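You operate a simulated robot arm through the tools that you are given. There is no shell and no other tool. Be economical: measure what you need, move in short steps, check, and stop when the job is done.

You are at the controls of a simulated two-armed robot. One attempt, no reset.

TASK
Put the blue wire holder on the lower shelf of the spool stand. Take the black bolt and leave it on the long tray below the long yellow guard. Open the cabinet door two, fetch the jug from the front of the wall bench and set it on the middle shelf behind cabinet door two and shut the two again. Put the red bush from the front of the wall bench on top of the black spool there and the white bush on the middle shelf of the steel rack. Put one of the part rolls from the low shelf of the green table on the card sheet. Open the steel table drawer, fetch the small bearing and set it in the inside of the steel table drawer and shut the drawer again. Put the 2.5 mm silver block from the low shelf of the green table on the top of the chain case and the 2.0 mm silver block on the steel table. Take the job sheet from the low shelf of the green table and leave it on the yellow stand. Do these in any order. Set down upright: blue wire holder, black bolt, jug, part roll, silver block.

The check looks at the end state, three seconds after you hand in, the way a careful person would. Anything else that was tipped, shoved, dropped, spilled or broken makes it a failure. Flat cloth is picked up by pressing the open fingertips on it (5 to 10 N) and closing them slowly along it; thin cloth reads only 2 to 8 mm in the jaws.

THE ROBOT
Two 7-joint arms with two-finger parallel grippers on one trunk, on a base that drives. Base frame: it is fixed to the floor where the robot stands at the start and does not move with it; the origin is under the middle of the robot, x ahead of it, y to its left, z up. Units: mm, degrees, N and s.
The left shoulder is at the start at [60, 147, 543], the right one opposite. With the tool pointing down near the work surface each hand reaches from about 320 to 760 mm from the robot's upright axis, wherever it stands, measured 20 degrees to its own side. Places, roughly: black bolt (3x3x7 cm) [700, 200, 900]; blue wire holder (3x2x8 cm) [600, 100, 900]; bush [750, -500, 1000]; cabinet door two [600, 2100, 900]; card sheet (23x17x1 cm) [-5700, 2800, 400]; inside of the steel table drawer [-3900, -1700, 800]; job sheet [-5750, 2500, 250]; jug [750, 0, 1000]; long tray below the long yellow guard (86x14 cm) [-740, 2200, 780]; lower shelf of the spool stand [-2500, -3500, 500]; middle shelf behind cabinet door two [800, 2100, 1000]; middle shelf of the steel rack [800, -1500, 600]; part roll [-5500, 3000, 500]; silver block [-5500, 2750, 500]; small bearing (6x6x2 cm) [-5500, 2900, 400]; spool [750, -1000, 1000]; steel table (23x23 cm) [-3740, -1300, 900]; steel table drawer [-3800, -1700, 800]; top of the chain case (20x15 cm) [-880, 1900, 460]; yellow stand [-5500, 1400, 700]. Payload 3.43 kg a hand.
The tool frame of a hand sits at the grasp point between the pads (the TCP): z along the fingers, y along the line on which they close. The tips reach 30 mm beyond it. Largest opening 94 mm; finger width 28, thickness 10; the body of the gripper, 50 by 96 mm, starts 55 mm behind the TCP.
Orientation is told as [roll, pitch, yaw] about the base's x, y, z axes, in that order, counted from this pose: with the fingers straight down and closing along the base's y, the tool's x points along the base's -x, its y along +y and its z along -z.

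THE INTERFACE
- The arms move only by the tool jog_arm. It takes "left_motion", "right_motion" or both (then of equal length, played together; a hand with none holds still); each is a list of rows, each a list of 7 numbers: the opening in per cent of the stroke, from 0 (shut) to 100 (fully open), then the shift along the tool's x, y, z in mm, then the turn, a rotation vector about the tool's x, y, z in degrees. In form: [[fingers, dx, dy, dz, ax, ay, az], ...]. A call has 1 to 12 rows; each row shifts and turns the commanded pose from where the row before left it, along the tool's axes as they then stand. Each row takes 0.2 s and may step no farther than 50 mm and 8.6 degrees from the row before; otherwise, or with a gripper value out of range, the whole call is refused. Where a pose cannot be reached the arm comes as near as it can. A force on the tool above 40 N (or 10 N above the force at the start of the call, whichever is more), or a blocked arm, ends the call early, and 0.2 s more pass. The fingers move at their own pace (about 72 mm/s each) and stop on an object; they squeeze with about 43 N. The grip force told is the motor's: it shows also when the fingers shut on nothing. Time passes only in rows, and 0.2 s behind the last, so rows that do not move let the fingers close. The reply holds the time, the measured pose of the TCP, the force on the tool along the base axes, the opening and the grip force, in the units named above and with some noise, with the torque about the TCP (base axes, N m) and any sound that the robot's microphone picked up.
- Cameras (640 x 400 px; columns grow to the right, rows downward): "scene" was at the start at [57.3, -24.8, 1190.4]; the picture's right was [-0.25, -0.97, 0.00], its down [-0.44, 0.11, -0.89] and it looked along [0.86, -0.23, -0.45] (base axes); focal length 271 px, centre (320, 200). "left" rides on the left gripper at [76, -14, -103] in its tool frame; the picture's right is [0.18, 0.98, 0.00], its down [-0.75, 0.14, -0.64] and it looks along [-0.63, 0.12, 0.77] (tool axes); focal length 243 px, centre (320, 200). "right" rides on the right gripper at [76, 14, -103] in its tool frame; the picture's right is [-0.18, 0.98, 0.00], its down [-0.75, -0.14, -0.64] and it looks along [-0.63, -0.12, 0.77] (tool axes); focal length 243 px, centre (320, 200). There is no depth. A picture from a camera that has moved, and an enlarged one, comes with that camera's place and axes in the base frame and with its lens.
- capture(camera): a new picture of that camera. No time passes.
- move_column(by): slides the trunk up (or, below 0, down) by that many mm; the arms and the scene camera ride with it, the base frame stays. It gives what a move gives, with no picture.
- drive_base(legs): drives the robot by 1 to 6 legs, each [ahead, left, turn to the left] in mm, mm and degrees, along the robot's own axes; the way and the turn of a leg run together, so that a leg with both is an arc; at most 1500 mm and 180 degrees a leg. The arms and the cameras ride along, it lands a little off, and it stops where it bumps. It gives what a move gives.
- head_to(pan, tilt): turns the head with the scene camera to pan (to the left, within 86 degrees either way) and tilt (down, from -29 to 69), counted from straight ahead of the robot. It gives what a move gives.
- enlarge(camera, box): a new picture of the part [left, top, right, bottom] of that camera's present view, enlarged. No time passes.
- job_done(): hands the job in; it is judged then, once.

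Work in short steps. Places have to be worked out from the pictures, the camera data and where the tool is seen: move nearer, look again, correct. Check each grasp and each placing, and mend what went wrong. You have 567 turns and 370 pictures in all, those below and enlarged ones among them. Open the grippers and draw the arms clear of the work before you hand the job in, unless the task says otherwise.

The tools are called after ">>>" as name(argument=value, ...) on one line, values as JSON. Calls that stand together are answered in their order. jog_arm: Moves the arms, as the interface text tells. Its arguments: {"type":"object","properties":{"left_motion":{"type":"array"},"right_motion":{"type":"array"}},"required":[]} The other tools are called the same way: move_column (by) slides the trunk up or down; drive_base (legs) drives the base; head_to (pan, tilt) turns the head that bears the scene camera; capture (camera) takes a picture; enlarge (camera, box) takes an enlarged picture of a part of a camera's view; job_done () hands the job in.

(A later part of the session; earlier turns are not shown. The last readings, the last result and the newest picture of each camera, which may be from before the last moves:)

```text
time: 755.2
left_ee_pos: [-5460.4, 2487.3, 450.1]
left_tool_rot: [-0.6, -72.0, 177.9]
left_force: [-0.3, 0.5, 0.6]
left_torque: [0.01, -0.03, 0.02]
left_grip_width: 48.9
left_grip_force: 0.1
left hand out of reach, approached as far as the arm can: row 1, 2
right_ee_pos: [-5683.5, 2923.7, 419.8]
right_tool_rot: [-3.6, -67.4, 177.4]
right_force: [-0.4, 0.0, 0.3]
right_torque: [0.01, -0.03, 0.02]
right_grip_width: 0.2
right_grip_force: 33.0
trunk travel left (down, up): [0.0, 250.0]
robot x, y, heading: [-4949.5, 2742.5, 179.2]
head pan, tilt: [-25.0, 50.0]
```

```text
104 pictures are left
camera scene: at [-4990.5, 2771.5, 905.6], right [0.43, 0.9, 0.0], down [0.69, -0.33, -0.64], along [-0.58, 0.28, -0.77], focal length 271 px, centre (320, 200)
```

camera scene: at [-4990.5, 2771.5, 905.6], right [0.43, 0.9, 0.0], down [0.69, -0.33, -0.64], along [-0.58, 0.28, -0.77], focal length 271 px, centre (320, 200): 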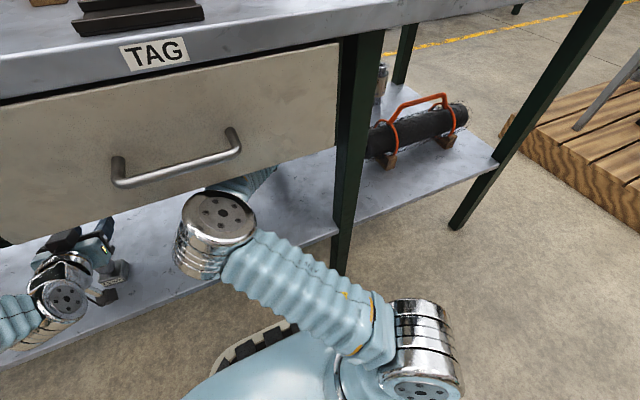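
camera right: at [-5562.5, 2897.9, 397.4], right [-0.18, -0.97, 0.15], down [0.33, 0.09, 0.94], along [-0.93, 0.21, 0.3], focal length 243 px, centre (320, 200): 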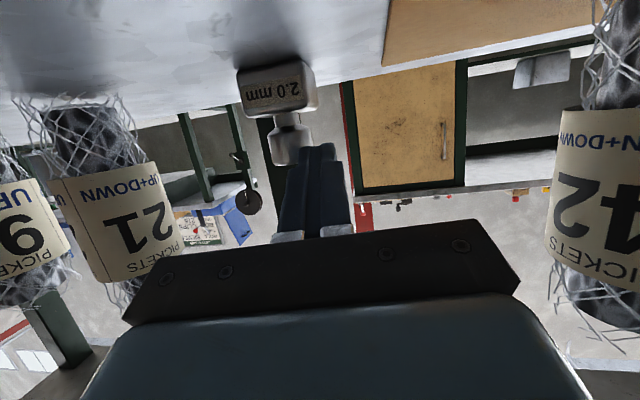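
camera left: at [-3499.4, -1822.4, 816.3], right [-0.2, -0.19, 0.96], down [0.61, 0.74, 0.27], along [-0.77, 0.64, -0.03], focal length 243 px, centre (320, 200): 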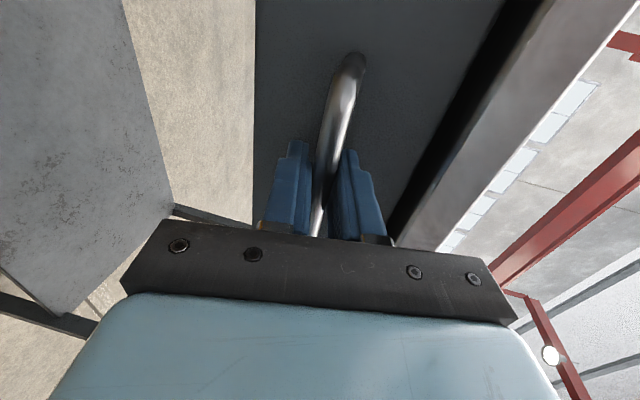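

Arms are separated. Raise the left hand 25 (it's above the 2.5 block), then retreat the right hand 40, reopen, re-yaw and shift right.

>>> jog_arm(left_motion=[[52, -24, 0, -8, 0, 0, 0], [52, 0, 0, 0, 0, 0, 0], [52, 0, 0, 0, 0, 0, 0], [52, 0, 0, 0, 0, 0, 0], [52, 0, 0, 0, 0, 0, 0]], right_motion=[[0, 15.6, 0, -36.8, 0, 0, 0], [60, 0, -12, 0, 2.3, 0, 1], [60, 0, -12, 0, 2.3, 0, 2.5], [60, -8, 0, -3, 0, 0, 0], [60, 0, 0, 0, 0, 0, 0]])

>>> capture(camera="right")

```text
time: 755.5
left_ee_pos: [-5460.3, 2486.7, 466.1]
left_tool_rot: [-0.6, -72.1, 178.0]
left_force: [-0.1, 0.0, -0.7]
left_torque: [-0.01, 0.0, -0.02]
left_grip_width: 48.7
left_grip_force: 0.0
right_ee_pos: [-5660.1, 2923.7, 413.9]
right_tool_rot: [-3.5, -67.3, 176.9]
right_force: [-3.7, 0.2, 6.8]
right_torque: [-0.14, -0.63, -0.06]
right_grip_width: 0.0
right_grip_force: 32.9
trunk travel left (down, up): [0.0, 250.0]
robot x, y, heading: [-4948.8, 2737.4, 179.6]
head pan, tilt: [-25.0, 50.0]
stopped in row 1 (right hand): the force on the tool passed its limit at 286 N (the readings are from after the stop); the commanded pose is now the measured one
```

```text
103 pictures are left
camera right: at [-5538.9, 2896.0, 382.3], right [-0.18, -0.97, 0.15], down [0.31, 0.09, 0.95], along [-0.93, 0.21, 0.29], focal length 243 px, centre (320, 200)
```

right: 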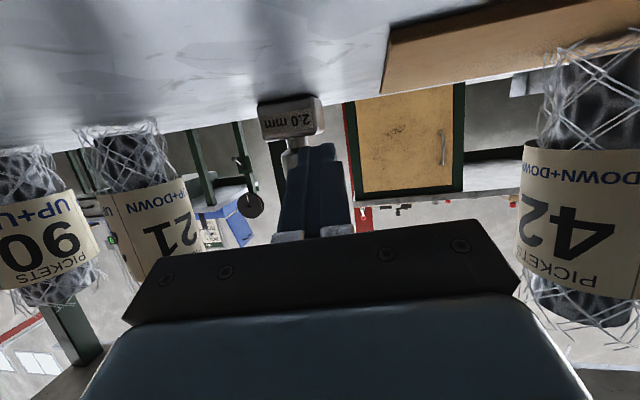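

The hand's camera is pressing on the shelf. Raise the hand 14 mm first.

>>> jog_arm(right_motion=[[0, -7, 0, -3, 0, 0, 0], [0, -7, 0, -3, 0, 0, 0], [0, 0, 0, 0, 0, 0, 0]])

```text
time: 755.8
left_ee_pos: [-5460.7, 2488.1, 468.7]
left_tool_rot: [-0.4, -72.1, 177.7]
left_force: [-0.1, -0.8, 0.1]
left_torque: [0.0, 0.01, -0.01]
left_grip_width: 49.1
left_grip_force: 0.0
right_ee_pos: [-5659.9, 2923.3, 413.6]
right_tool_rot: [-3.9, -67.3, 177.2]
right_force: [-12.2, -7.4, 27.0]
right_torque: [-1.05, -3.22, -1.28]
right_grip_width: 0.0
right_grip_force: 32.7
trunk travel left (down, up): [0.0, 250.0]
robot x, y, heading: [-4949.5, 2743.1, 179.7]
head pan, tilt: [-25.0, 50.0]
stopped in row 1 (right hand): the force on the tool passed its limit at 116 N (the readings are from after the stop); the commanded pose is now the measured one
```

Wedged vertically. Try backing the base slowly.

>>> drive_base(legs=[[-25, 0, 0]])

>>> capture(camera="scene")

```text
time: 756.6
left_ee_pos: [-5433.7, 2486.1, 469.0]
left_tool_rot: [-0.6, -72.1, 177.9]
left_force: [0.1, -1.1, 0.1]
left_torque: [-0.03, 0.01, 0.0]
left_grip_width: 49.0
left_grip_force: 0.0
right_ee_pos: [-5634.5, 2921.3, 417.9]
right_tool_rot: [-3.6, -67.5, 177.1]
right_force: [-1.0, -0.5, -0.2]
right_torque: [0.03, -0.02, 0.02]
right_grip_width: 0.2
right_grip_force: 33.0
trunk travel left (down, up): [0.0, 250.0]
robot x, y, heading: [-4924.3, 2742.1, 179.5]
head pan, tilt: [-25.0, 50.0]
```

```text
102 pictures are left
camera scene: at [-4964.5, 2771.4, 906.3], right [0.43, 0.9, 0.0], down [0.69, -0.33, -0.64], along [-0.58, 0.28, -0.77], focal length 271 px, centre (320, 200)
```

scene: 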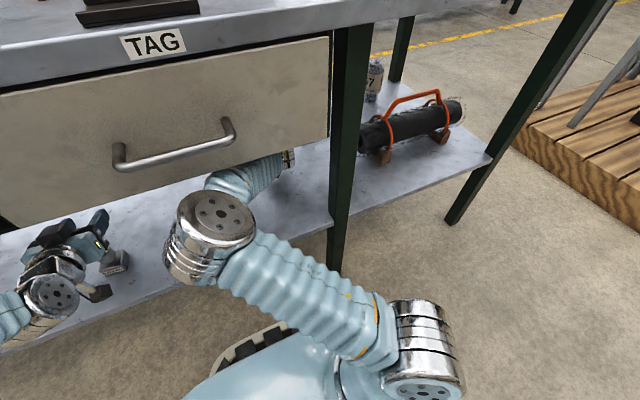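

Freed. Back 60 more, then set the right hand to −75° pitch, level it, and stretch the arm (which keeps the elbow low).

>>> drive_base(legs=[[-70, 0, 0]])

>>> jog_arm(right_motion=[[60, -10, 0, -4, 0, 0, 1.9], [60, -8, 0, 10, 0, -4, 0], [60, -8, 0, 20, 0, -4, 0], [60, -6, 0, 25, 0, 0, 0], [60, 0, 0, 0, 0, 0, 0]])

>>> capture(camera="right")

```text
time: 757.6
left_ee_pos: [-5363.1, 2486.4, 468.7]
left_tool_rot: [-0.6, -72.0, 178.0]
left_force: [0.3, -0.3, 0.3]
left_torque: [0.01, 0.05, 0.03]
left_grip_width: 48.8
left_grip_force: 0.1
right_ee_pos: [-5564.4, 2920.8, 417.1]
right_tool_rot: [-3.7, -67.5, 177.2]
right_force: [-0.3, -0.8, 0.4]
right_torque: [0.04, 0.03, -0.02]
right_grip_width: 0.1
right_grip_force: 33.2
trunk travel left (down, up): [0.0, 250.0]
robot x, y, heading: [-4856.5, 2738.7, 179.7]
head pan, tilt: [-25.0, 50.0]
```

```text
time: 758.9
left_ee_pos: [-5363.6, 2484.6, 469.0]
left_tool_rot: [-0.7, -72.0, 178.0]
left_force: [0.0, -0.9, 0.3]
left_torque: [0.01, 0.0, -0.02]
left_grip_width: 49.1
left_grip_force: 0.1
right_ee_pos: [-5613.5, 2925.5, 433.4]
right_tool_rot: [1.3, -75.6, 171.8]
right_force: [-0.2, 0.3, 0.5]
right_torque: [-0.01, 0.02, -0.01]
right_grip_width: 56.5
right_grip_force: 0.2
right hand out of reach, approached as far as the arm can: row 4
trunk travel left (down, up): [0.0, 250.0]
robot x, y, heading: [-4857.7, 2741.6, 179.5]
head pan, tilt: [-25.0, 50.0]
```

```text
101 pictures are left
camera right: at [-5499.0, 2897.6, 385.1], right [-0.17, -0.97, 0.18], down [0.45, 0.09, 0.89], along [-0.88, 0.23, 0.42], focal length 243 px, centre (320, 200)
```

right: 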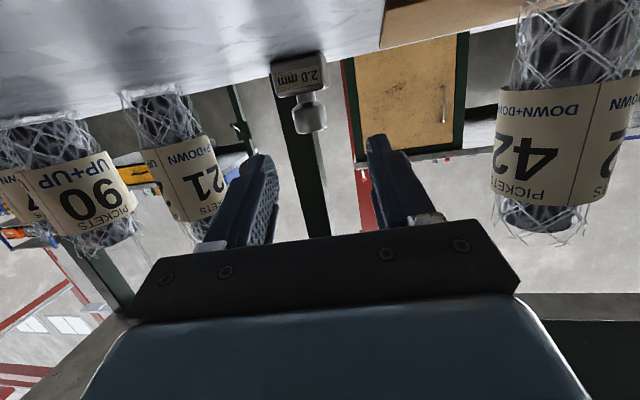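

Block ~92 mm ahead, 13 mm right; knob top z≈421. Advance 71 and shift right ~22 so the fingertips take the knob.

>>> drive_base(legs=[[71, -22, 0]])

>>> capture(camera="right")

```text
time: 759.9
left_ee_pos: [-5434.6, 2508.8, 469.9]
left_tool_rot: [-0.6, -72.1, 178.0]
left_force: [-0.2, 0.6, 0.5]
left_torque: [0.01, -0.02, 0.01]
left_grip_width: 49.0
left_grip_force: 0.0
right_ee_pos: [-5684.9, 2948.7, 433.5]
right_tool_rot: [1.3, -75.5, 171.7]
right_force: [0.2, -0.3, 0.3]
right_torque: [-0.03, 0.01, 0.04]
right_grip_width: 56.3
right_grip_force: 0.1
trunk travel left (down, up): [0.0, 250.0]
robot x, y, heading: [-4922.0, 2762.9, 179.2]
head pan, tilt: [-25.0, 50.0]
```

```text
100 pictures are left
camera right: at [-5569.7, 2920.5, 385.2], right [-0.17, -0.97, 0.18], down [0.45, 0.09, 0.89], along [-0.88, 0.23, 0.42], focal length 243 px, centre (320, 200)
```

right: 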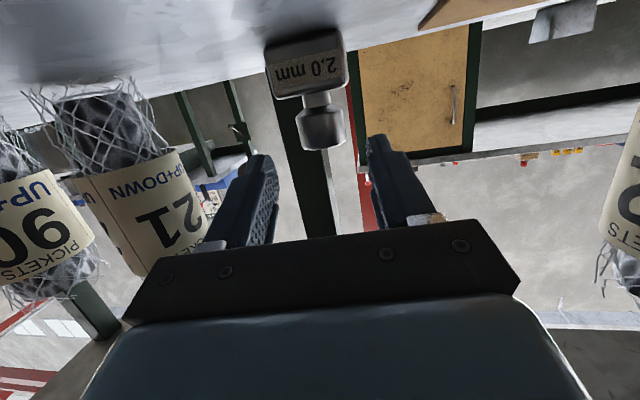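

Aligned, but the fingers sit too high on the knob. Steepen to −71° and lower 9 mm.

>>> jog_arm(right_motion=[[60, 0, 0, 0, 0, 4.5, 0], [60, 4, 0, 1.5, 0, 0, 0], [60, 4, 0, 1.5, 0, 0, 0], [60, 0, 0, 0, 0, 0, 0]])

>>> capture(camera="right")

```text
time: 760.9
left_ee_pos: [-5434.6, 2508.9, 469.4]
left_tool_rot: [-0.6, -72.1, 177.9]
left_force: [-0.9, -0.1, -0.7]
left_torque: [0.04, -0.02, -0.01]
left_grip_width: 48.9
left_grip_force: 0.1
right_ee_pos: [-5682.5, 2947.2, 424.1]
right_tool_rot: [1.1, -70.9, 172.0]
right_force: [-0.4, 0.6, 0.0]
right_torque: [0.0, 0.0, -0.01]
right_grip_width: 56.3
right_grip_force: 0.0
right hand out of reach, approached as far as the arm can: row 3
trunk travel left (down, up): [0.0, 250.0]
robot x, y, heading: [-4925.9, 2764.0, 179.4]
head pan, tilt: [-25.0, 50.0]
```

```text
99 pictures are left
camera right: at [-5563.6, 2917.8, 385.4], right [-0.18, -0.97, 0.18], down [0.38, 0.1, 0.92], along [-0.91, 0.23, 0.35], focal length 243 px, centre (320, 200)
```

right: 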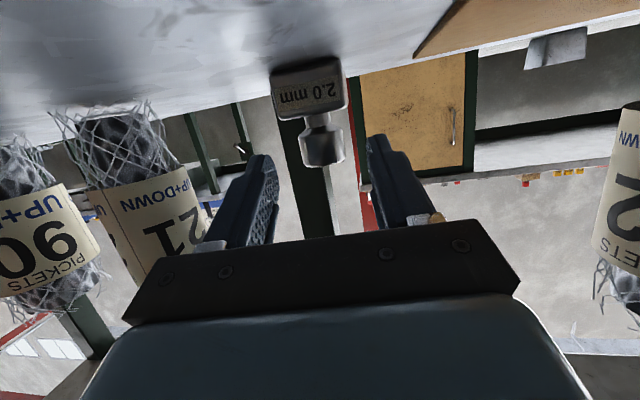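

Advance 15 mm with the base and close.

>>> drive_base(legs=[[15, -2, 0]])

>>> jog_arm(right_motion=[[45, 0, 0, 0, 0, 0, 0], [25, 0, 0, 0, 0, 0, 0], [10, 0, 0, 0, 0, 0, 0], [0, 0, 0, 0, 0, 0, 0], [0, 0, 0, 0, 0, 0, 0]])

>>> capture(camera="right")

```text
time: 761.6
left_ee_pos: [-5450.2, 2510.2, 469.4]
left_tool_rot: [-0.4, -72.1, 177.9]
left_force: [-0.1, -0.1, -0.2]
left_torque: [0.01, -0.02, -0.01]
left_grip_width: 48.9
left_grip_force: 0.0
right_ee_pos: [-5697.3, 2949.2, 423.5]
right_tool_rot: [1.0, -71.0, 172.1]
right_force: [-0.5, 1.2, 0.7]
right_torque: [0.01, -0.01, -0.01]
right_grip_width: 56.1
right_grip_force: 0.0
trunk travel left (down, up): [0.0, 250.0]
robot x, y, heading: [-4939.3, 2767.6, 179.4]
head pan, tilt: [-25.0, 50.0]
```

```text
time: 762.9
left_ee_pos: [-5448.9, 2511.5, 469.5]
left_tool_rot: [-0.5, -72.2, 177.8]
left_force: [-0.7, -0.3, 0.1]
left_torque: [0.03, -0.03, 0.03]
left_grip_width: 48.9
left_grip_force: 0.1
right_ee_pos: [-5697.0, 2949.0, 423.1]
right_tool_rot: [0.9, -71.0, 172.0]
right_force: [1.9, -0.6, 2.5]
right_torque: [-0.01, 0.03, -0.04]
right_grip_width: 0.0
right_grip_force: 33.4
trunk travel left (down, up): [0.0, 250.0]
robot x, y, heading: [-4937.2, 2762.1, 179.5]
head pan, tilt: [-25.0, 50.0]
```

```text
98 pictures are left
camera right: at [-5578.5, 2920.2, 385.5], right [-0.18, -0.97, 0.18], down [0.38, 0.1, 0.92], along [-0.91, 0.23, 0.35], focal length 243 px, centre (320, 200)
```

right: 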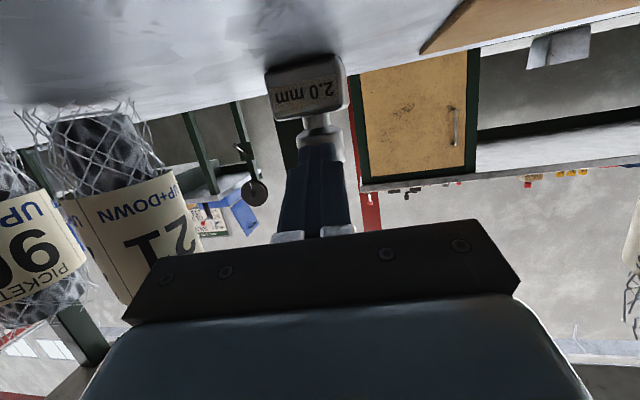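

The fingers closed just short of the knob (it's ~44 mm ahead). Reopen and advance 28 mm.

>>> jog_arm(right_motion=[[60, 0, 0, 0, 0, 0, 0], [60, 0, 0, 0, 0, 0, 0], [60, 0, 0, 0, 0, 0, 0]])

>>> drive_base(legs=[[28, -4, 0]])

>>> capture(camera="right")

```text
time: 763.6
left_ee_pos: [-5449.3, 2511.5, 468.9]
left_tool_rot: [-0.6, -72.2, 177.9]
left_force: [0.5, -0.2, 0.1]
left_torque: [0.01, 0.01, -0.02]
left_grip_width: 49.1
left_grip_force: 0.0
right_ee_pos: [-5697.0, 2949.5, 423.6]
right_tool_rot: [1.0, -71.0, 172.1]
right_force: [0.1, 0.6, 0.4]
right_torque: [0.01, 0.01, 0.02]
right_grip_width: 56.0
right_grip_force: 0.1
trunk travel left (down, up): [0.0, 250.0]
robot x, y, heading: [-4935.0, 2762.3, 179.6]
head pan, tilt: [-25.0, 50.0]
```

```text
time: 764.5
left_ee_pos: [-5478.1, 2515.2, 469.1]
left_tool_rot: [-0.5, -72.2, 178.0]
left_force: [0.0, 0.5, 0.0]
left_torque: [0.04, -0.01, 0.02]
left_grip_width: 48.9
left_grip_force: 0.1
right_ee_pos: [-5724.1, 2953.1, 422.2]
right_tool_rot: [0.8, -71.0, 172.4]
right_force: [-0.4, -0.6, -0.1]
right_torque: [-0.02, -0.01, 0.02]
right_grip_width: 56.3
right_grip_force: 0.0
trunk travel left (down, up): [0.0, 250.0]
robot x, y, heading: [-4967.0, 2769.8, 179.6]
head pan, tilt: [-25.0, 50.0]
```

```text
97 pictures are left
camera right: at [-5606.1, 2923.8, 384.1], right [-0.18, -0.97, 0.18], down [0.38, 0.1, 0.92], along [-0.91, 0.23, 0.35], focal length 243 px, centre (320, 200)
```

right: 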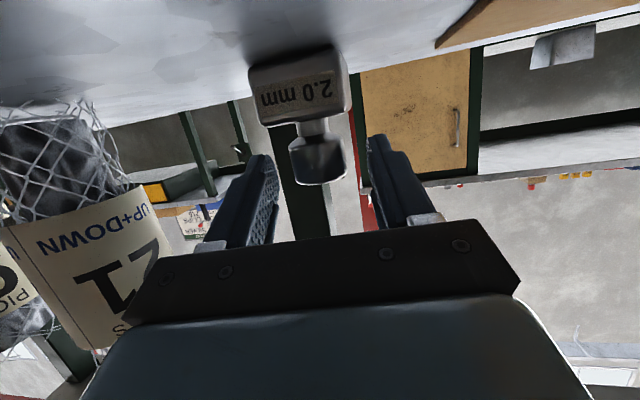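

Knob is between the pads now. Close.

>>> jog_arm(right_motion=[[45, 0, 0, 0, 0, 0, 0], [25, 0, 0, 0, 0, 0, 0], [10, 0, 0, 0, 0, 0, 0], [0, 0, 0, 0, 0, 0, 0], [0, 0, 0, 0, 0, 0, 0]])

>>> jog_arm(right_motion=[[0, -5, 0, -1.7, 0, 0, 0], [0, -5, 0, -1.7, 0, 0, 0], [0, 0, 0, 0, 0, 0, 0]])

>>> capture(camera="right")

```text
time: 765.7
left_ee_pos: [-5478.4, 2514.7, 468.6]
left_tool_rot: [-0.5, -72.1, 177.8]
left_force: [-0.3, 0.2, 0.1]
left_torque: [-0.01, 0.04, 0.0]
left_grip_width: 49.1
left_grip_force: 0.1
right_ee_pos: [-5725.0, 2951.1, 422.3]
right_tool_rot: [0.6, -70.9, 172.5]
right_force: [1.2, 0.8, 0.3]
right_torque: [0.01, -0.1, -0.02]
right_grip_width: 30.6
right_grip_force: 42.8
trunk travel left (down, up): [0.0, 250.0]
robot x, y, heading: [-4969.2, 2764.3, 179.4]
head pan, tilt: [-25.0, 50.0]
```

```text
time: 766.0
left_ee_pos: [-5478.1, 2515.3, 469.8]
left_tool_rot: [-0.5, -72.2, 177.8]
left_force: [0.4, -0.1, -0.7]
left_torque: [0.03, 0.01, -0.01]
left_grip_width: 49.4
left_grip_force: 0.2
right_ee_pos: [-5726.0, 2951.6, 422.5]
right_tool_rot: [-1.4, -70.8, 174.4]
right_force: [-3.7, -0.1, 10.0]
right_torque: [-0.23, -0.04, -0.2]
right_grip_width: 31.0
right_grip_force: 42.6
trunk travel left (down, up): [0.0, 250.0]
robot x, y, heading: [-4968.2, 2766.1, 179.4]
head pan, tilt: [-25.0, 50.0]
stopped in row 1 (right hand): the force on the tool passed its limit at 92 N (the readings are from after the stop); the commanded pose is now the measured one
```

```text
96 pictures are left
camera right: at [-5606.6, 2923.2, 383.6], right [-0.18, -0.97, 0.17], down [0.37, 0.09, 0.92], along [-0.91, 0.22, 0.35], focal length 243 px, centre (320, 200)
```

right: 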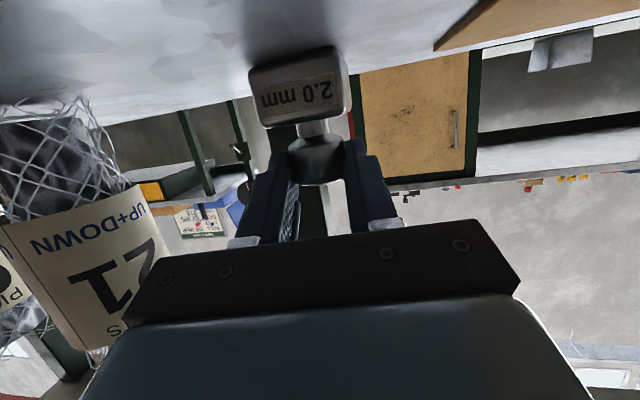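

Gripped (31 mm), but the elbow under the drawer prevents lifting here. Slide the block back ~70 mm along the shelf with the base, then lift.

>>> drive_base(legs=[[-70, 9, 0]])

>>> jog_arm(right_motion=[[0, -5, 0, -1.7, 0, 0, 0], [0, -5, 0, -1.7, 0, 0, 0], [0, 0, 0, 0, 0, 0, 0]])

>>> capture(camera="right")

```text
time: 767.0
left_ee_pos: [-5407.7, 2507.1, 469.8]
left_tool_rot: [-0.5, -72.1, 177.8]
left_force: [0.0, 0.1, -0.7]
left_torque: [0.03, 0.0, 0.02]
left_grip_width: 48.8
left_grip_force: 0.0
right_ee_pos: [-5657.1, 2941.9, 422.6]
right_tool_rot: [-0.8, -70.9, 173.8]
right_force: [0.2, -0.6, -5.0]
right_torque: [-0.02, -0.08, 0.0]
right_grip_width: 31.1
right_grip_force: 43.2
trunk travel left (down, up): [0.0, 250.0]
robot x, y, heading: [-4899.5, 2759.4, 179.6]
head pan, tilt: [-25.0, 50.0]
```

```text
time: 767.8
left_ee_pos: [-5408.0, 2505.1, 468.4]
left_tool_rot: [-0.5, -72.1, 177.8]
left_force: [-0.2, -0.1, -0.9]
left_torque: [-0.01, 0.01, 0.01]
left_grip_width: 49.0
left_grip_force: 0.1
right_ee_pos: [-5656.3, 2941.8, 434.2]
right_tool_rot: [-0.9, -71.0, 173.9]
right_force: [0.5, -0.1, -5.6]
right_torque: [0.01, -0.1, -0.01]
right_grip_width: 30.5
right_grip_force: 43.3
trunk travel left (down, up): [0.0, 250.0]
robot x, y, heading: [-4898.3, 2760.7, 179.4]
head pan, tilt: [-25.0, 50.0]
```

```text
95 pictures are left
camera right: at [-5536.5, 2914.3, 395.8], right [-0.18, -0.97, 0.17], down [0.38, 0.09, 0.92], along [-0.91, 0.23, 0.35], focal length 243 px, centre (320, 200)
```

right: 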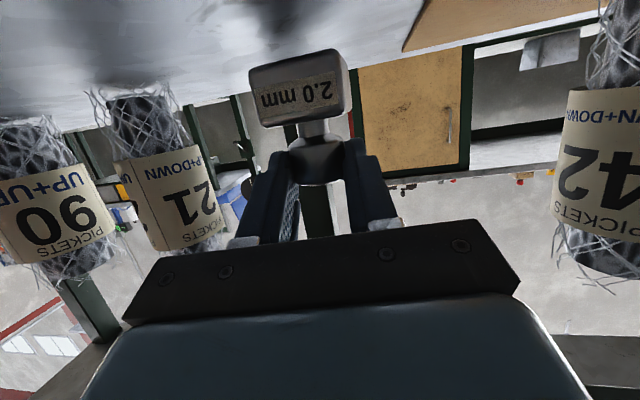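

2.0 block lifted (≈0.5 kg). Back out 400 along the approach line.

>>> drive_base(legs=[[-400, 50, 0]])

>>> head_to(pan=0, tilt=35)

>>> capture(camera="scene")

```text
time: 770.3
left_ee_pos: [-5006.0, 2452.7, 468.2]
left_tool_rot: [-0.5, -72.1, 177.7]
left_force: [-0.2, -0.1, 0.3]
left_torque: [0.02, 0.0, -0.02]
left_grip_width: 48.8
left_grip_force: 0.0
right_ee_pos: [-5252.4, 2889.6, 433.5]
right_tool_rot: [-0.8, -71.0, 173.7]
right_force: [0.6, 0.7, -5.5]
right_torque: [-0.01, -0.06, 0.01]
right_grip_width: 30.6
right_grip_force: 42.6
trunk travel left (down, up): [0.0, 250.0]
robot x, y, heading: [-4493.6, 2703.6, 179.4]
head pan, tilt: [-25.0, 50.0]
```

```text
time: 771.2
left_ee_pos: [-5004.7, 2452.1, 468.5]
left_tool_rot: [-0.5, -72.1, 177.6]
left_force: [1.1, -0.1, 0.7]
left_torque: [0.03, 0.03, 0.01]
left_grip_width: 49.0
left_grip_force: 0.1
right_ee_pos: [-5250.9, 2889.9, 433.9]
right_tool_rot: [-0.9, -71.0, 173.7]
right_force: [-1.0, -0.5, -4.5]
right_torque: [-0.02, -0.09, 0.0]
right_grip_width: 31.0
right_grip_force: 43.3
trunk travel left (down, up): [0.0, 250.0]
robot x, y, heading: [-4493.4, 2706.1, 179.4]
head pan, tilt: [0.0, 35.0]
```

```text
94 pictures are left
camera scene: at [-4553.8, 2703.4, 927.6], right [0.01, 1.0, 0.0], down [0.57, -0.01, -0.82], along [-0.82, 0.01, -0.57], focal length 271 px, centre (320, 200)
```

scene: 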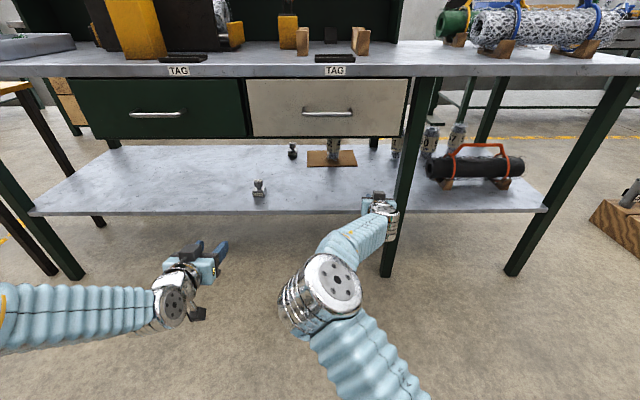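

Now the left hand takes the 2.5 block (≈(−5402,2484)). Bring the right hand a bit inward, extend and lower the left, align.

>>> jog_arm(left_motion=[[60, -12.4, 0, 38, 0, 0, 0], [60, -12.4, 0, 38, 0, 0, 0], [60, -12.4, 0, 38, 0, 0, 0], [60, -12.4, 0, 38, 0, 0, 0], [60, 22, 0, 7, 0, 0, 0], [60, 22, 0, 7, 0, 0, 0], [60, 0, 0, 0, 0, 0, 0]], right_motion=[[0, 0, 15, 0, 0, 0, 0], [0, 0, 15, 0, 0, 0, 0], [0, 0, 15, 0, 0, 0, 0], [0, 0, 10, 0, 0, 0, 0], [0, 0, 0, 0, 0, 0, 0], [0, 0, 0, 0, 0, 0, 0], [0, 0, 0, 0, 0, 0, 0]])

>>> drive_base(legs=[[0, -32, 0], [90, 0, 0]])

>>> capture(camera="left")

```text
time: 772.8
left_ee_pos: [-5165.1, 2461.7, 424.0]
left_tool_rot: [-0.6, -72.1, 177.6]
left_force: [-0.3, -0.3, -0.1]
left_torque: [0.0, 0.03, -0.03]
left_grip_width: 56.6
left_grip_force: 0.1
right_ee_pos: [-5258.5, 2835.1, 433.4]
right_tool_rot: [-0.8, -71.0, 173.7]
right_force: [0.1, -0.4, -4.5]
right_torque: [-0.03, -0.1, 0.01]
right_grip_width: 30.9
right_grip_force: 43.0
trunk travel left (down, up): [0.0, 250.0]
robot x, y, heading: [-4494.7, 2700.4, 179.3]
head pan, tilt: [0.0, 35.0]
```

```text
time: 774.4
left_ee_pos: [-5253.9, 2492.8, 424.0]
left_tool_rot: [-0.5, -72.1, 177.7]
left_force: [-0.7, 0.4, 0.6]
left_torque: [0.03, 0.02, -0.01]
left_grip_width: 56.5
left_grip_force: 0.0
right_ee_pos: [-5347.9, 2868.3, 435.2]
right_tool_rot: [-0.7, -71.0, 173.7]
right_force: [-0.1, 0.2, -4.6]
right_torque: [-0.02, -0.09, 0.01]
right_grip_width: 30.9
right_grip_force: 43.1
trunk travel left (down, up): [0.0, 250.0]
robot x, y, heading: [-4582.6, 2736.0, 179.2]
head pan, tilt: [0.0, 35.0]
```

```text
93 pictures are left
camera left: at [-5133.0, 2502.4, 383.5], right [0.01, -0.98, -0.18], down [0.37, -0.16, 0.91], along [-0.93, -0.07, 0.37], focal length 243 px, centre (320, 200)
```

left: 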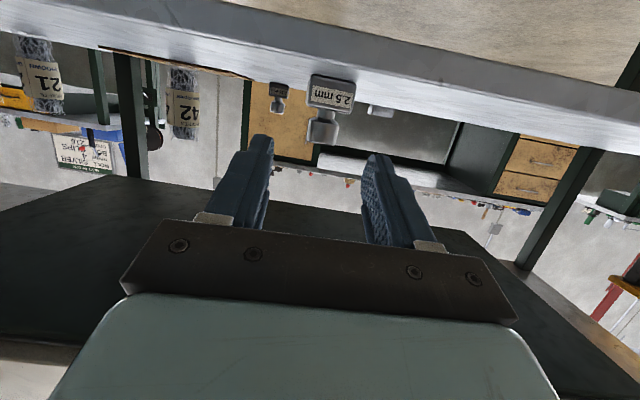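

Block ~108 mm ahead, 8 mm left. Lower 12, shift 8, advance 70 and re-check.

>>> jog_arm(left_motion=[[60, 11.4, 8, 3.7, 0, 0, 0], [60, 0, 0, 0, 0, 0, 0]])

>>> drive_base(legs=[[70, 0, 0]])

>>> capture(camera="left")

```text
time: 775.0
left_ee_pos: [-5254.7, 2484.8, 410.7]
left_tool_rot: [-0.5, -72.0, 177.7]
left_force: [0.3, 0.2, -0.2]
left_torque: [-0.01, 0.01, 0.02]
left_grip_width: 56.2
left_grip_force: 0.0
right_ee_pos: [-5348.5, 2867.9, 434.4]
right_tool_rot: [-0.8, -71.0, 173.7]
right_force: [-0.7, -0.3, -4.6]
right_torque: [-0.04, -0.03, 0.01]
right_grip_width: 30.6
right_grip_force: 42.9
trunk travel left (down, up): [0.0, 250.0]
robot x, y, heading: [-4581.7, 2737.7, 179.6]
head pan, tilt: [0.0, 35.0]
```

```text
time: 776.0
left_ee_pos: [-5324.0, 2486.6, 411.3]
left_tool_rot: [-0.4, -72.1, 177.7]
left_force: [0.7, -0.4, 0.7]
left_torque: [-0.01, -0.01, 0.02]
left_grip_width: 56.4
left_grip_force: 0.0
right_ee_pos: [-5417.4, 2869.8, 433.1]
right_tool_rot: [-0.8, -71.0, 173.7]
right_force: [0.4, -0.9, -6.1]
right_torque: [0.0, -0.07, 0.0]
right_grip_width: 30.8
right_grip_force: 42.8
trunk travel left (down, up): [0.0, 250.0]
robot x, y, heading: [-4656.1, 2737.6, 179.1]
head pan, tilt: [0.0, 35.0]
```

```text
92 pictures are left
camera left: at [-5203.4, 2495.5, 371.0], right [0.01, -0.98, -0.18], down [0.37, -0.16, 0.91], along [-0.93, -0.07, 0.37], focal length 243 px, centre (320, 200)
```

left: 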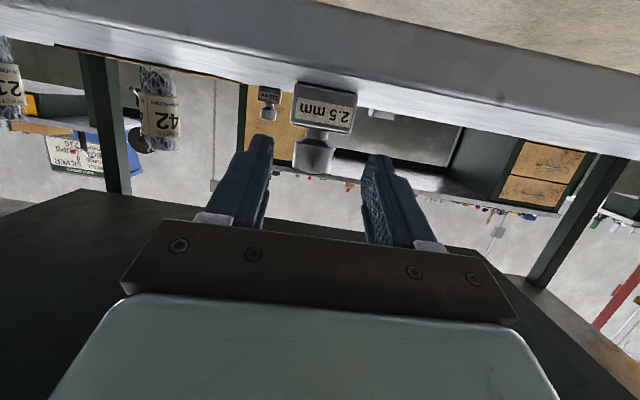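

Aligned. Advance 57 and close.

>>> drive_base(legs=[[57, 0, 0]])

>>> jog_arm(left_motion=[[45, 0, 0, 0, 0, 0, 0], [25, 0, 0, 0, 0, 0, 0], [10, 0, 0, 0, 0, 0, 0], [0, 0, 0, 0, 0, 0, 0], [0, 0, 0, 0, 0, 0, 0]])

>>> capture(camera="left")

```text
time: 776.9
left_ee_pos: [-5382.4, 2487.3, 411.9]
left_tool_rot: [-0.5, -72.2, 177.8]
left_force: [0.5, 0.5, -1.2]
left_torque: [-0.02, 0.02, -0.02]
left_grip_width: 56.1
left_grip_force: 0.0
right_ee_pos: [-5474.8, 2870.3, 433.3]
right_tool_rot: [-0.8, -71.0, 173.7]
right_force: [-0.9, -0.7, -5.2]
right_torque: [-0.06, -0.13, -0.02]
right_grip_width: 30.9
right_grip_force: 43.4
trunk travel left (down, up): [0.0, 250.0]
robot x, y, heading: [-4711.3, 2737.0, 179.3]
head pan, tilt: [0.0, 35.0]
```

```text
time: 778.1
left_ee_pos: [-5381.7, 2487.7, 411.7]
left_tool_rot: [-0.6, -72.1, 177.6]
left_force: [-0.8, 1.8, 0.0]
left_torque: [0.02, -0.01, -0.02]
left_grip_width: 31.5
left_grip_force: 43.2
right_ee_pos: [-5475.7, 2870.8, 433.6]
right_tool_rot: [-0.8, -70.9, 173.7]
right_force: [0.0, -0.2, -4.8]
right_torque: [-0.02, -0.09, -0.01]
right_grip_width: 30.8
right_grip_force: 43.3
trunk travel left (down, up): [0.0, 250.0]
robot x, y, heading: [-4712.4, 2738.3, 179.5]
head pan, tilt: [0.0, 35.0]
```

```text
91 pictures are left
camera left: at [-5260.9, 2496.3, 371.0], right [0.01, -0.98, -0.18], down [0.37, -0.16, 0.91], along [-0.93, -0.07, 0.36], focal length 243 px, centre (320, 200)
```

left: 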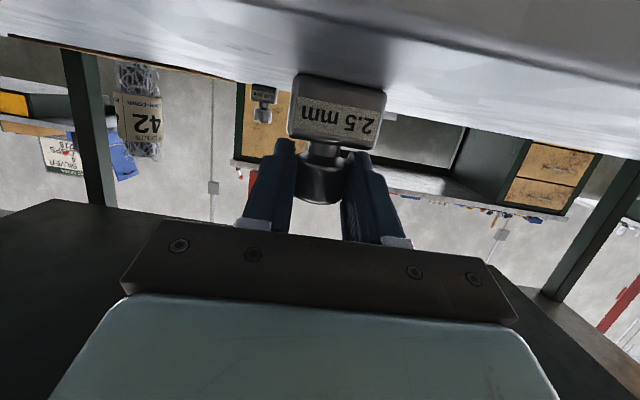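

Both blocks in hand. Lift the left 30 mm, back out 260, raise the trunk.

>>> jog_arm(left_motion=[[0, -14, 0, -4.6, 0, 0, 0], [0, -14, 0, -4.6, 0, 0, 0], [0, 0, 0, 0, 0, 0, 0]])

>>> drive_base(legs=[[-260, 0, 0]])

>>> move_column(by=250)

>>> capture(camera="left")

>>> capture(camera="right")

```text
time: 778.9
left_ee_pos: [-5381.5, 2487.4, 439.0]
left_tool_rot: [-0.5, -72.1, 177.7]
left_force: [-0.7, 0.0, -4.5]
left_torque: [0.01, -0.07, 0.01]
left_grip_width: 30.8
left_grip_force: 42.9
right_ee_pos: [-5475.2, 2870.3, 434.1]
right_tool_rot: [-0.9, -70.9, 173.8]
right_force: [-0.6, -0.1, -5.5]
right_torque: [0.02, -0.08, 0.0]
right_grip_width: 30.9
right_grip_force: 43.0
trunk travel left (down, up): [0.0, 250.0]
robot x, y, heading: [-4713.9, 2741.5, 179.2]
head pan, tilt: [0.0, 35.0]
```

```text
time: 780.8
left_ee_pos: [-5123.0, 2483.6, 440.2]
left_tool_rot: [-0.6, -72.1, 177.8]
left_force: [-0.1, 0.2, -5.4]
left_torque: [0.01, -0.06, 0.02]
left_grip_width: 31.2
left_grip_force: 43.0
right_ee_pos: [-5216.9, 2865.0, 433.6]
right_tool_rot: [-0.8, -70.8, 173.8]
right_force: [-0.9, 0.1, -4.7]
right_torque: [-0.01, -0.08, -0.01]
right_grip_width: 31.1
right_grip_force: 42.6
trunk travel left (down, up): [0.0, 250.0]
robot x, y, heading: [-4454.3, 2733.3, 179.5]
head pan, tilt: [0.0, 35.0]
```

```text
time: 783.4
left_ee_pos: [-5123.8, 2483.1, 689.7]
left_tool_rot: [-0.6, -72.1, 177.8]
left_force: [0.0, 0.0, -4.4]
left_torque: [-0.01, -0.11, -0.02]
left_grip_width: 31.0
left_grip_force: 43.0
right_ee_pos: [-5217.5, 2866.4, 682.9]
right_tool_rot: [-0.9, -70.9, 173.8]
right_force: [0.5, -0.1, -5.6]
right_torque: [0.01, -0.09, -0.04]
right_grip_width: 31.1
right_grip_force: 43.3
trunk travel left (down, up): [-250.0, 0.0]
robot x, y, heading: [-4449.4, 2735.6, 179.4]
head pan, tilt: [0.0, 35.0]
```

```text
90 pictures are left
camera left: at [-5002.4, 2492.6, 649.6], right [0.01, -0.98, -0.18], down [0.37, -0.16, 0.91], along [-0.93, -0.07, 0.36], focal length 243 px, centre (320, 200)
```

left: 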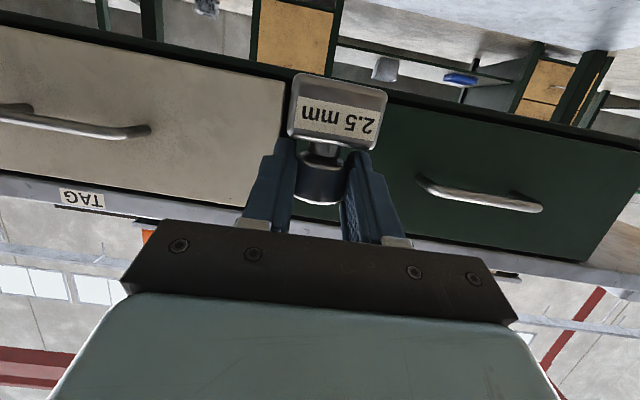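

```text
89 pictures are left
camera right: at [-5098.6, 2837.4, 644.8], right [-0.18, -0.97, 0.17], down [0.37, 0.09, 0.92], along [-0.91, 0.23, 0.35], focal length 243 px, centre (320, 200)
```

right: 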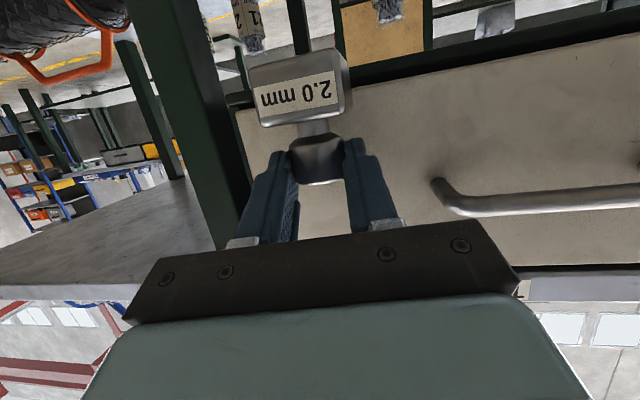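

Both blocks secure. Retract both arms ~150 mm before turning.

>>> jog_arm(left_motion=[[0, 12.4, 0, -38, 0, 0, 0], [0, 12.4, 0, -38, 0, 0, 0], [0, 12.4, 0, -38, 0, 0, 0], [0, 12.4, 0, -38, 0, 0, 0]], right_motion=[[0, 12.8, 0, -37, 0, 0, 0], [0, 12.8, 0, -37, 0, 0, 0], [0, 12.8, 0, -37, 0, 0, 0], [0, 12.8, 0, -37, 0, 0, 0]])

>>> drive_base(legs=[[0, 0, 90.5], [0, -300, 0], [1450, 0, 0], [800, 0, 0]])

```text
time: 784.4
left_ee_pos: [-4962.7, 2476.2, 689.2]
left_tool_rot: [-0.6, -72.2, 177.8]
left_force: [-0.8, 0.2, -5.3]
left_torque: [0.01, -0.06, 0.01]
left_grip_width: 31.2
left_grip_force: 42.7
right_ee_pos: [-5060.4, 2846.9, 683.4]
right_tool_rot: [-0.9, -70.9, 173.9]
right_force: [-0.6, 0.1, -5.3]
right_torque: [-0.05, -0.06, 0.0]
right_grip_width: 31.0
right_grip_force: 42.9
trunk travel left (down, up): [-250.0, 0.0]
robot x, y, heading: [-4451.0, 2737.7, 179.2]
head pan, tilt: [0.0, 35.0]
```

```text
time: 787.6
left_ee_pos: [-4474.6, 2096.5, 687.4]
left_tool_rot: [-0.8, -72.0, -119.6]
left_force: [-0.9, 0.5, -5.3]
left_torque: [0.08, -0.03, 0.01]
left_grip_width: 30.7
left_grip_force: 43.2
right_ee_pos: [-4849.1, 2180.9, 682.4]
right_tool_rot: [-1.0, -70.6, -123.7]
right_force: [-0.8, 0.1, -5.1]
right_torque: [0.07, -0.04, 0.01]
right_grip_width: 30.9
right_grip_force: 42.7
trunk travel left (down, up): [-250.0, 0.0]
robot x, y, heading: [-4469.0, 2670.7, -118.1]
head pan, tilt: [0.0, 35.0]
stopped in leg 1: the robot was blocked; the commanded pose is now the measured one
```

The base's rear touched something. Drive forward 200 first, then finish turning.

>>> drive_base(legs=[[150, 0, 0], [0, -150, 0], [0, 0, 28]])

```text
time: 791.3
left_ee_pos: [-4406.7, 2100.2, 689.0]
left_tool_rot: [-0.6, -72.0, -91.6]
left_force: [0.0, -0.8, -5.8]
left_torque: [0.1, 0.01, 0.0]
left_grip_width: 30.9
left_grip_force: 43.4
right_ee_pos: [-4776.6, 1997.6, 682.9]
right_tool_rot: [-1.0, -70.7, -95.6]
right_force: [-0.2, -0.4, -4.1]
right_torque: [0.08, -0.02, 0.0]
right_grip_width: 30.9
right_grip_force: 42.9
trunk travel left (down, up): [-250.0, 0.0]
robot x, y, heading: [-4677.3, 2605.9, -90.0]
head pan, tilt: [0.0, 35.0]
```

Shift right 130 for clearance from the panel, then drive down to y≈450 and on to the steel table.

>>> drive_base(legs=[[0, -130, 0], [1100, 0, 0], [1050, 0, 0], [0, 1200, 0], [1000, 1000, 0]])

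>>> head_to(pan=-40, tilt=20)

```text
time: 815.1
left_ee_pos: [-2313.3, -1020.2, 688.3]
left_tool_rot: [-0.6, -72.0, -90.6]
left_force: [-0.3, 0.9, -4.9]
left_torque: [0.09, -0.02, -0.03]
left_grip_width: 30.8
left_grip_force: 43.2
right_ee_pos: [-2682.5, -1129.1, 683.4]
right_tool_rot: [-0.9, -70.7, -94.5]
right_force: [0.4, 0.9, -5.7]
right_torque: [0.07, 0.02, -0.01]
right_grip_width: 31.1
right_grip_force: 42.7
trunk travel left (down, up): [-250.0, 0.0]
robot x, y, heading: [-2589.8, -512.9, -89.3]
head pan, tilt: [0.0, 35.0]
```

```text
time: 816.2
left_ee_pos: [-2312.7, -1019.5, 688.0]
left_tool_rot: [-0.7, -72.1, -90.6]
left_force: [-1.2, -1.3, -4.9]
left_torque: [0.1, 0.02, 0.03]
left_grip_width: 31.0
left_grip_force: 43.1
right_ee_pos: [-2682.2, -1129.1, 682.3]
right_tool_rot: [-1.0, -70.8, -94.4]
right_force: [-0.5, 0.0, -5.3]
right_torque: [0.05, -0.02, -0.01]
right_grip_width: 31.1
right_grip_force: 44.0
trunk travel left (down, up): [-250.0, 0.0]
robot x, y, heading: [-2587.5, -518.7, -88.9]
head pan, tilt: [-40.0, 20.0]
```

Drive to y≈−1400 and turn to face the table; raise the right hand to ~975.

>>> drive_base(legs=[[887, 0, -1], [0, 0, -90]])

>>> jog_arm(right_motion=[[0, -40, 0, -14, 0, 0, 0], [0, -40, 0, -14, 0, 0, 0], [0, -40, 0, -14, 0, 0, 0], [0, -40, 0, -14, 0, 0, 0], [0, -40, 0, -14, 0, 0, 0], [0, -40, 0, -14, 0, 0, 0], [0, -35, 0, -12, 0, 0, 0], [0, 0, 0, 0, 0, 0, 0]])

>>> head_to(pan=5, tilt=20)

>>> capture(camera="scene")

```text
time: 824.7
left_ee_pos: [-3087.5, -1672.1, 689.0]
left_tool_rot: [-0.7, -72.0, 178.5]
left_force: [0.1, 0.1, -4.8]
left_torque: [0.0, -0.08, -0.02]
left_grip_width: 30.9
left_grip_force: 43.2
right_ee_pos: [-3191.6, -1299.9, 683.3]
right_tool_rot: [-0.9, -70.8, 174.5]
right_force: [0.9, -0.2, -5.1]
right_torque: [0.0, -0.1, 0.0]
right_grip_width: 31.1
right_grip_force: 42.7
trunk travel left (down, up): [-250.0, 0.0]
robot x, y, heading: [-2582.9, -1405.6, -179.8]
head pan, tilt: [-40.0, 20.0]
```

```text
time: 826.5
left_ee_pos: [-3088.0, -1670.8, 688.9]
left_tool_rot: [-0.7, -72.0, 178.5]
left_force: [-0.2, 0.6, -4.4]
left_torque: [0.02, -0.12, -0.03]
left_grip_width: 30.7
left_grip_force: 42.7
right_ee_pos: [-3190.1, -1301.7, 974.8]
right_tool_rot: [-0.9, -70.8, 174.5]
right_force: [-0.2, 0.1, -4.5]
right_torque: [-0.03, -0.12, -0.01]
right_grip_width: 31.0
right_grip_force: 43.1
trunk travel left (down, up): [-250.0, 0.0]
robot x, y, heading: [-2580.6, -1405.6, -180.0]
head pan, tilt: [-40.0, 20.0]
```

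```text
time: 827.6
left_ee_pos: [-3087.9, -1670.8, 689.0]
left_tool_rot: [-0.7, -72.1, 178.5]
left_force: [0.2, -0.5, -4.3]
left_torque: [-0.01, -0.08, 0.01]
left_grip_width: 30.7
left_grip_force: 42.7
right_ee_pos: [-3190.2, -1301.9, 973.9]
right_tool_rot: [-0.9, -70.9, 174.5]
right_force: [0.8, -0.2, -5.1]
right_torque: [-0.03, -0.1, 0.02]
right_grip_width: 30.7
right_grip_force: 43.1
trunk travel left (down, up): [-250.0, 0.0]
robot x, y, heading: [-2573.3, -1398.0, -180.0]
head pan, tilt: [5.0, 20.0]
```

```text
88 pictures are left
camera scene: at [-2645.7, -1414.2, 1201.4], right [-0.09, 1.0, 0.0], down [0.34, 0.03, -0.94], along [-0.94, -0.08, -0.34], focal length 271 px, centre (320, 200)
```

scene: 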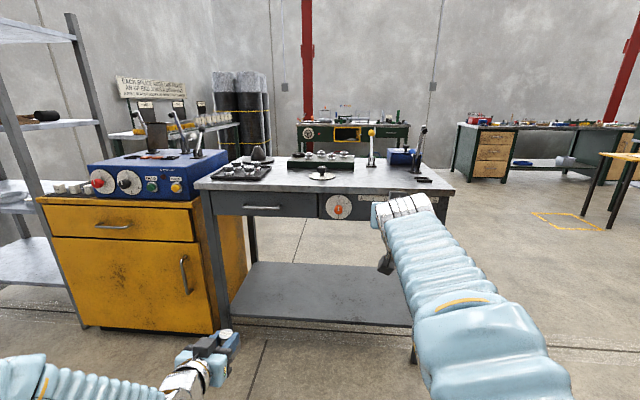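

Table front region near (−3740,−1300) is free. Drive 420 forward and look with the right camera.

>>> drive_base(legs=[[420, 0, 0]])

>>> capture(camera="right")

>>> head_to(pan=-10, tilt=25)

>>> capture(camera="scene")

```text
time: 830.2
left_ee_pos: [-3509.7, -1670.4, 689.1]
left_tool_rot: [-0.7, -72.1, 178.4]
left_force: [-0.2, 0.3, -5.6]
left_torque: [0.01, -0.05, 0.0]
left_grip_width: 30.9
left_grip_force: 42.7
right_ee_pos: [-3610.5, -1300.6, 974.1]
right_tool_rot: [-1.0, -70.8, 174.4]
right_force: [-0.5, -0.7, -5.1]
right_torque: [0.0, -0.12, 0.0]
right_grip_width: 30.9
right_grip_force: 42.7
trunk travel left (down, up): [-250.0, 0.0]
robot x, y, heading: [-3001.7, -1406.9, 179.8]
head pan, tilt: [5.0, 20.0]
```

```text
87 pictures are left
camera right: at [-3491.2, -1328.0, 936.2], right [-0.17, -0.97, 0.17], down [0.37, 0.09, 0.92], along [-0.91, 0.22, 0.34], focal length 243 px, centre (320, 200)
```

right: 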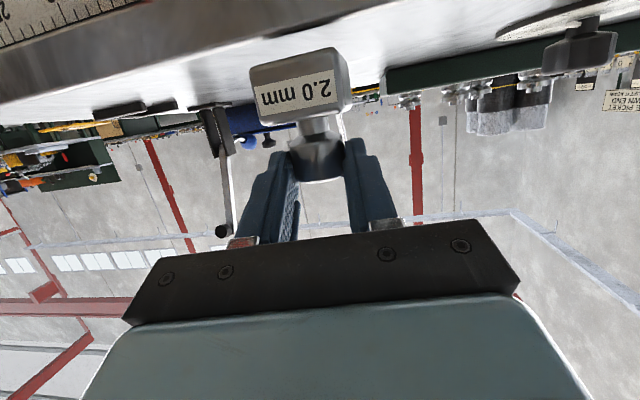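

```text
time: 831.0
left_ee_pos: [-3509.6, -1669.7, 689.3]
left_tool_rot: [-0.6, -72.0, 178.3]
left_force: [-0.6, 0.4, -5.1]
left_torque: [-0.01, -0.09, -0.02]
left_grip_width: 30.7
left_grip_force: 43.1
right_ee_pos: [-3609.5, -1300.8, 974.1]
right_tool_rot: [-1.0, -70.9, 174.4]
right_force: [0.8, 0.6, -4.6]
right_torque: [-0.01, -0.07, 0.02]
right_grip_width: 30.6
right_grip_force: 43.3
trunk travel left (down, up): [-250.0, 0.0]
robot x, y, heading: [-3000.3, -1406.2, 179.8]
head pan, tilt: [-10.0, 25.0]
```

```text
86 pictures are left
camera scene: at [-3064.2, -1389.9, 1193.4], right [0.17, 0.98, 0.0], down [0.42, -0.07, -0.91], along [-0.89, 0.16, -0.42], focal length 271 px, centre (320, 200)
```

scene: 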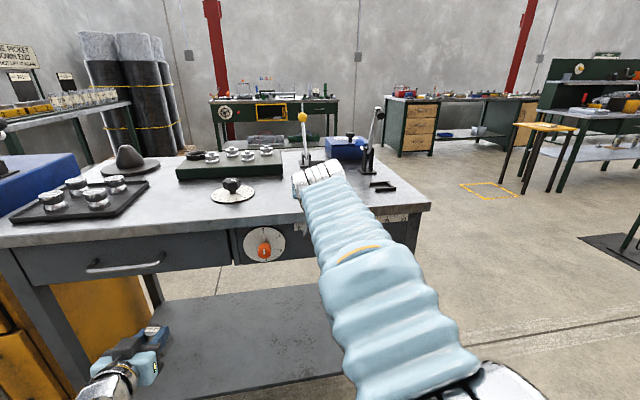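

Table top ≈903, block bottom ≈909. Raise 14 mm and extend 115 mm over the table.

>>> jog_arm(right_motion=[[0, -13.2, 0, -4.6, 0, 0, 0], [0, -12.8, 0, 37, 0, 0, 0], [0, -12.8, 0, 37, 0, 0, 0], [0, -12.8, 0, 37, 0, 0, 0], [0, 0, 0, 0, 0, 0, 0]])

>>> capture(camera="right")

>>> enlarge(camera="scene", box=[200, 100, 440, 250])

```text
time: 832.2
left_ee_pos: [-3508.8, -1669.8, 688.5]
left_tool_rot: [-0.7, -72.0, 178.3]
left_force: [-0.4, -0.7, -5.0]
left_torque: [0.01, -0.08, 0.0]
left_grip_width: 31.0
left_grip_force: 43.7
right_ee_pos: [-3727.5, -1288.4, 986.7]
right_tool_rot: [-1.0, -70.7, 174.5]
right_force: [0.5, 0.0, -5.4]
right_torque: [0.0, -0.08, 0.02]
right_grip_width: 30.6
right_grip_force: 42.6
trunk travel left (down, up): [-250.0, 0.0]
robot x, y, heading: [-3001.2, -1404.1, 180.1]
head pan, tilt: [-10.0, 25.0]
```

```text
85 pictures are left
camera right: at [-3609.1, -1316.2, 948.9], right [-0.17, -0.97, 0.17], down [0.37, 0.09, 0.92], along [-0.91, 0.22, 0.34], focal length 243 px, centre (320, 200)
```

right: 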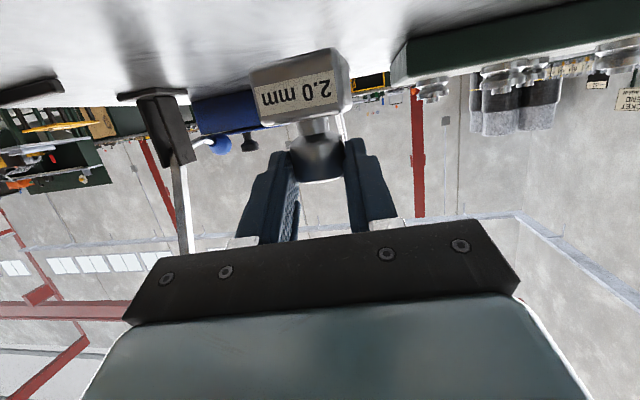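

```text
2.67 times, centred on (320, 175) of scene
camera zoom: at [-3064.6, -1389.7, 1193.3], right [0.17, 0.98, 0.0], down [0.42, -0.07, -0.91], along [-0.89, 0.16, -0.42], focal length 723 px, centre (320, 267)
```

zoom: 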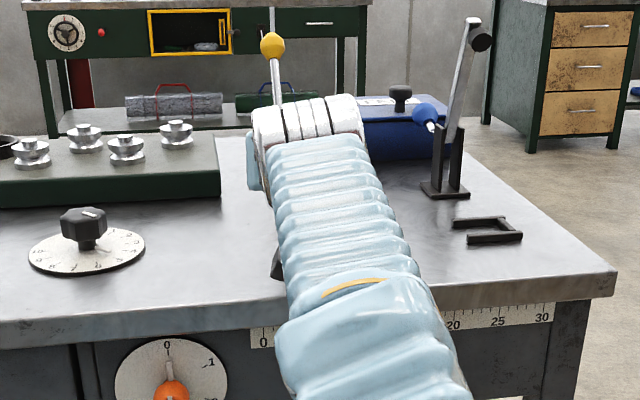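

Spot is free. Lower to contact.

>>> jog_arm(right_motion=[[0, 7.5, 0, 2.6, 0, 0, 0], [0, 3.8, 0, 1.3, 0, 0, 0], [0, 1.9, 0, 0.7, 0, 0, 0], [0, 1.9, 0, 0.7, 0, 0, 0], [0, 0, 0, 0, 0, 0, 0]])

```text
time: 833.4
left_ee_pos: [-3508.5, -1669.5, 688.0]
left_tool_rot: [-0.6, -72.1, 178.3]
left_force: [-0.1, 0.8, -4.2]
left_torque: [-0.01, -0.05, -0.04]
left_grip_width: 30.9
left_grip_force: 42.9
right_ee_pos: [-3728.9, -1287.7, 972.1]
right_tool_rot: [-1.0, -70.8, 174.4]
right_force: [-0.1, -0.3, -4.5]
right_torque: [0.01, -0.08, -0.01]
right_grip_width: 30.9
right_grip_force: 43.1
trunk travel left (down, up): [-250.0, 0.0]
robot x, y, heading: [-3001.9, -1404.2, 179.8]
head pan, tilt: [-10.0, 25.0]
```

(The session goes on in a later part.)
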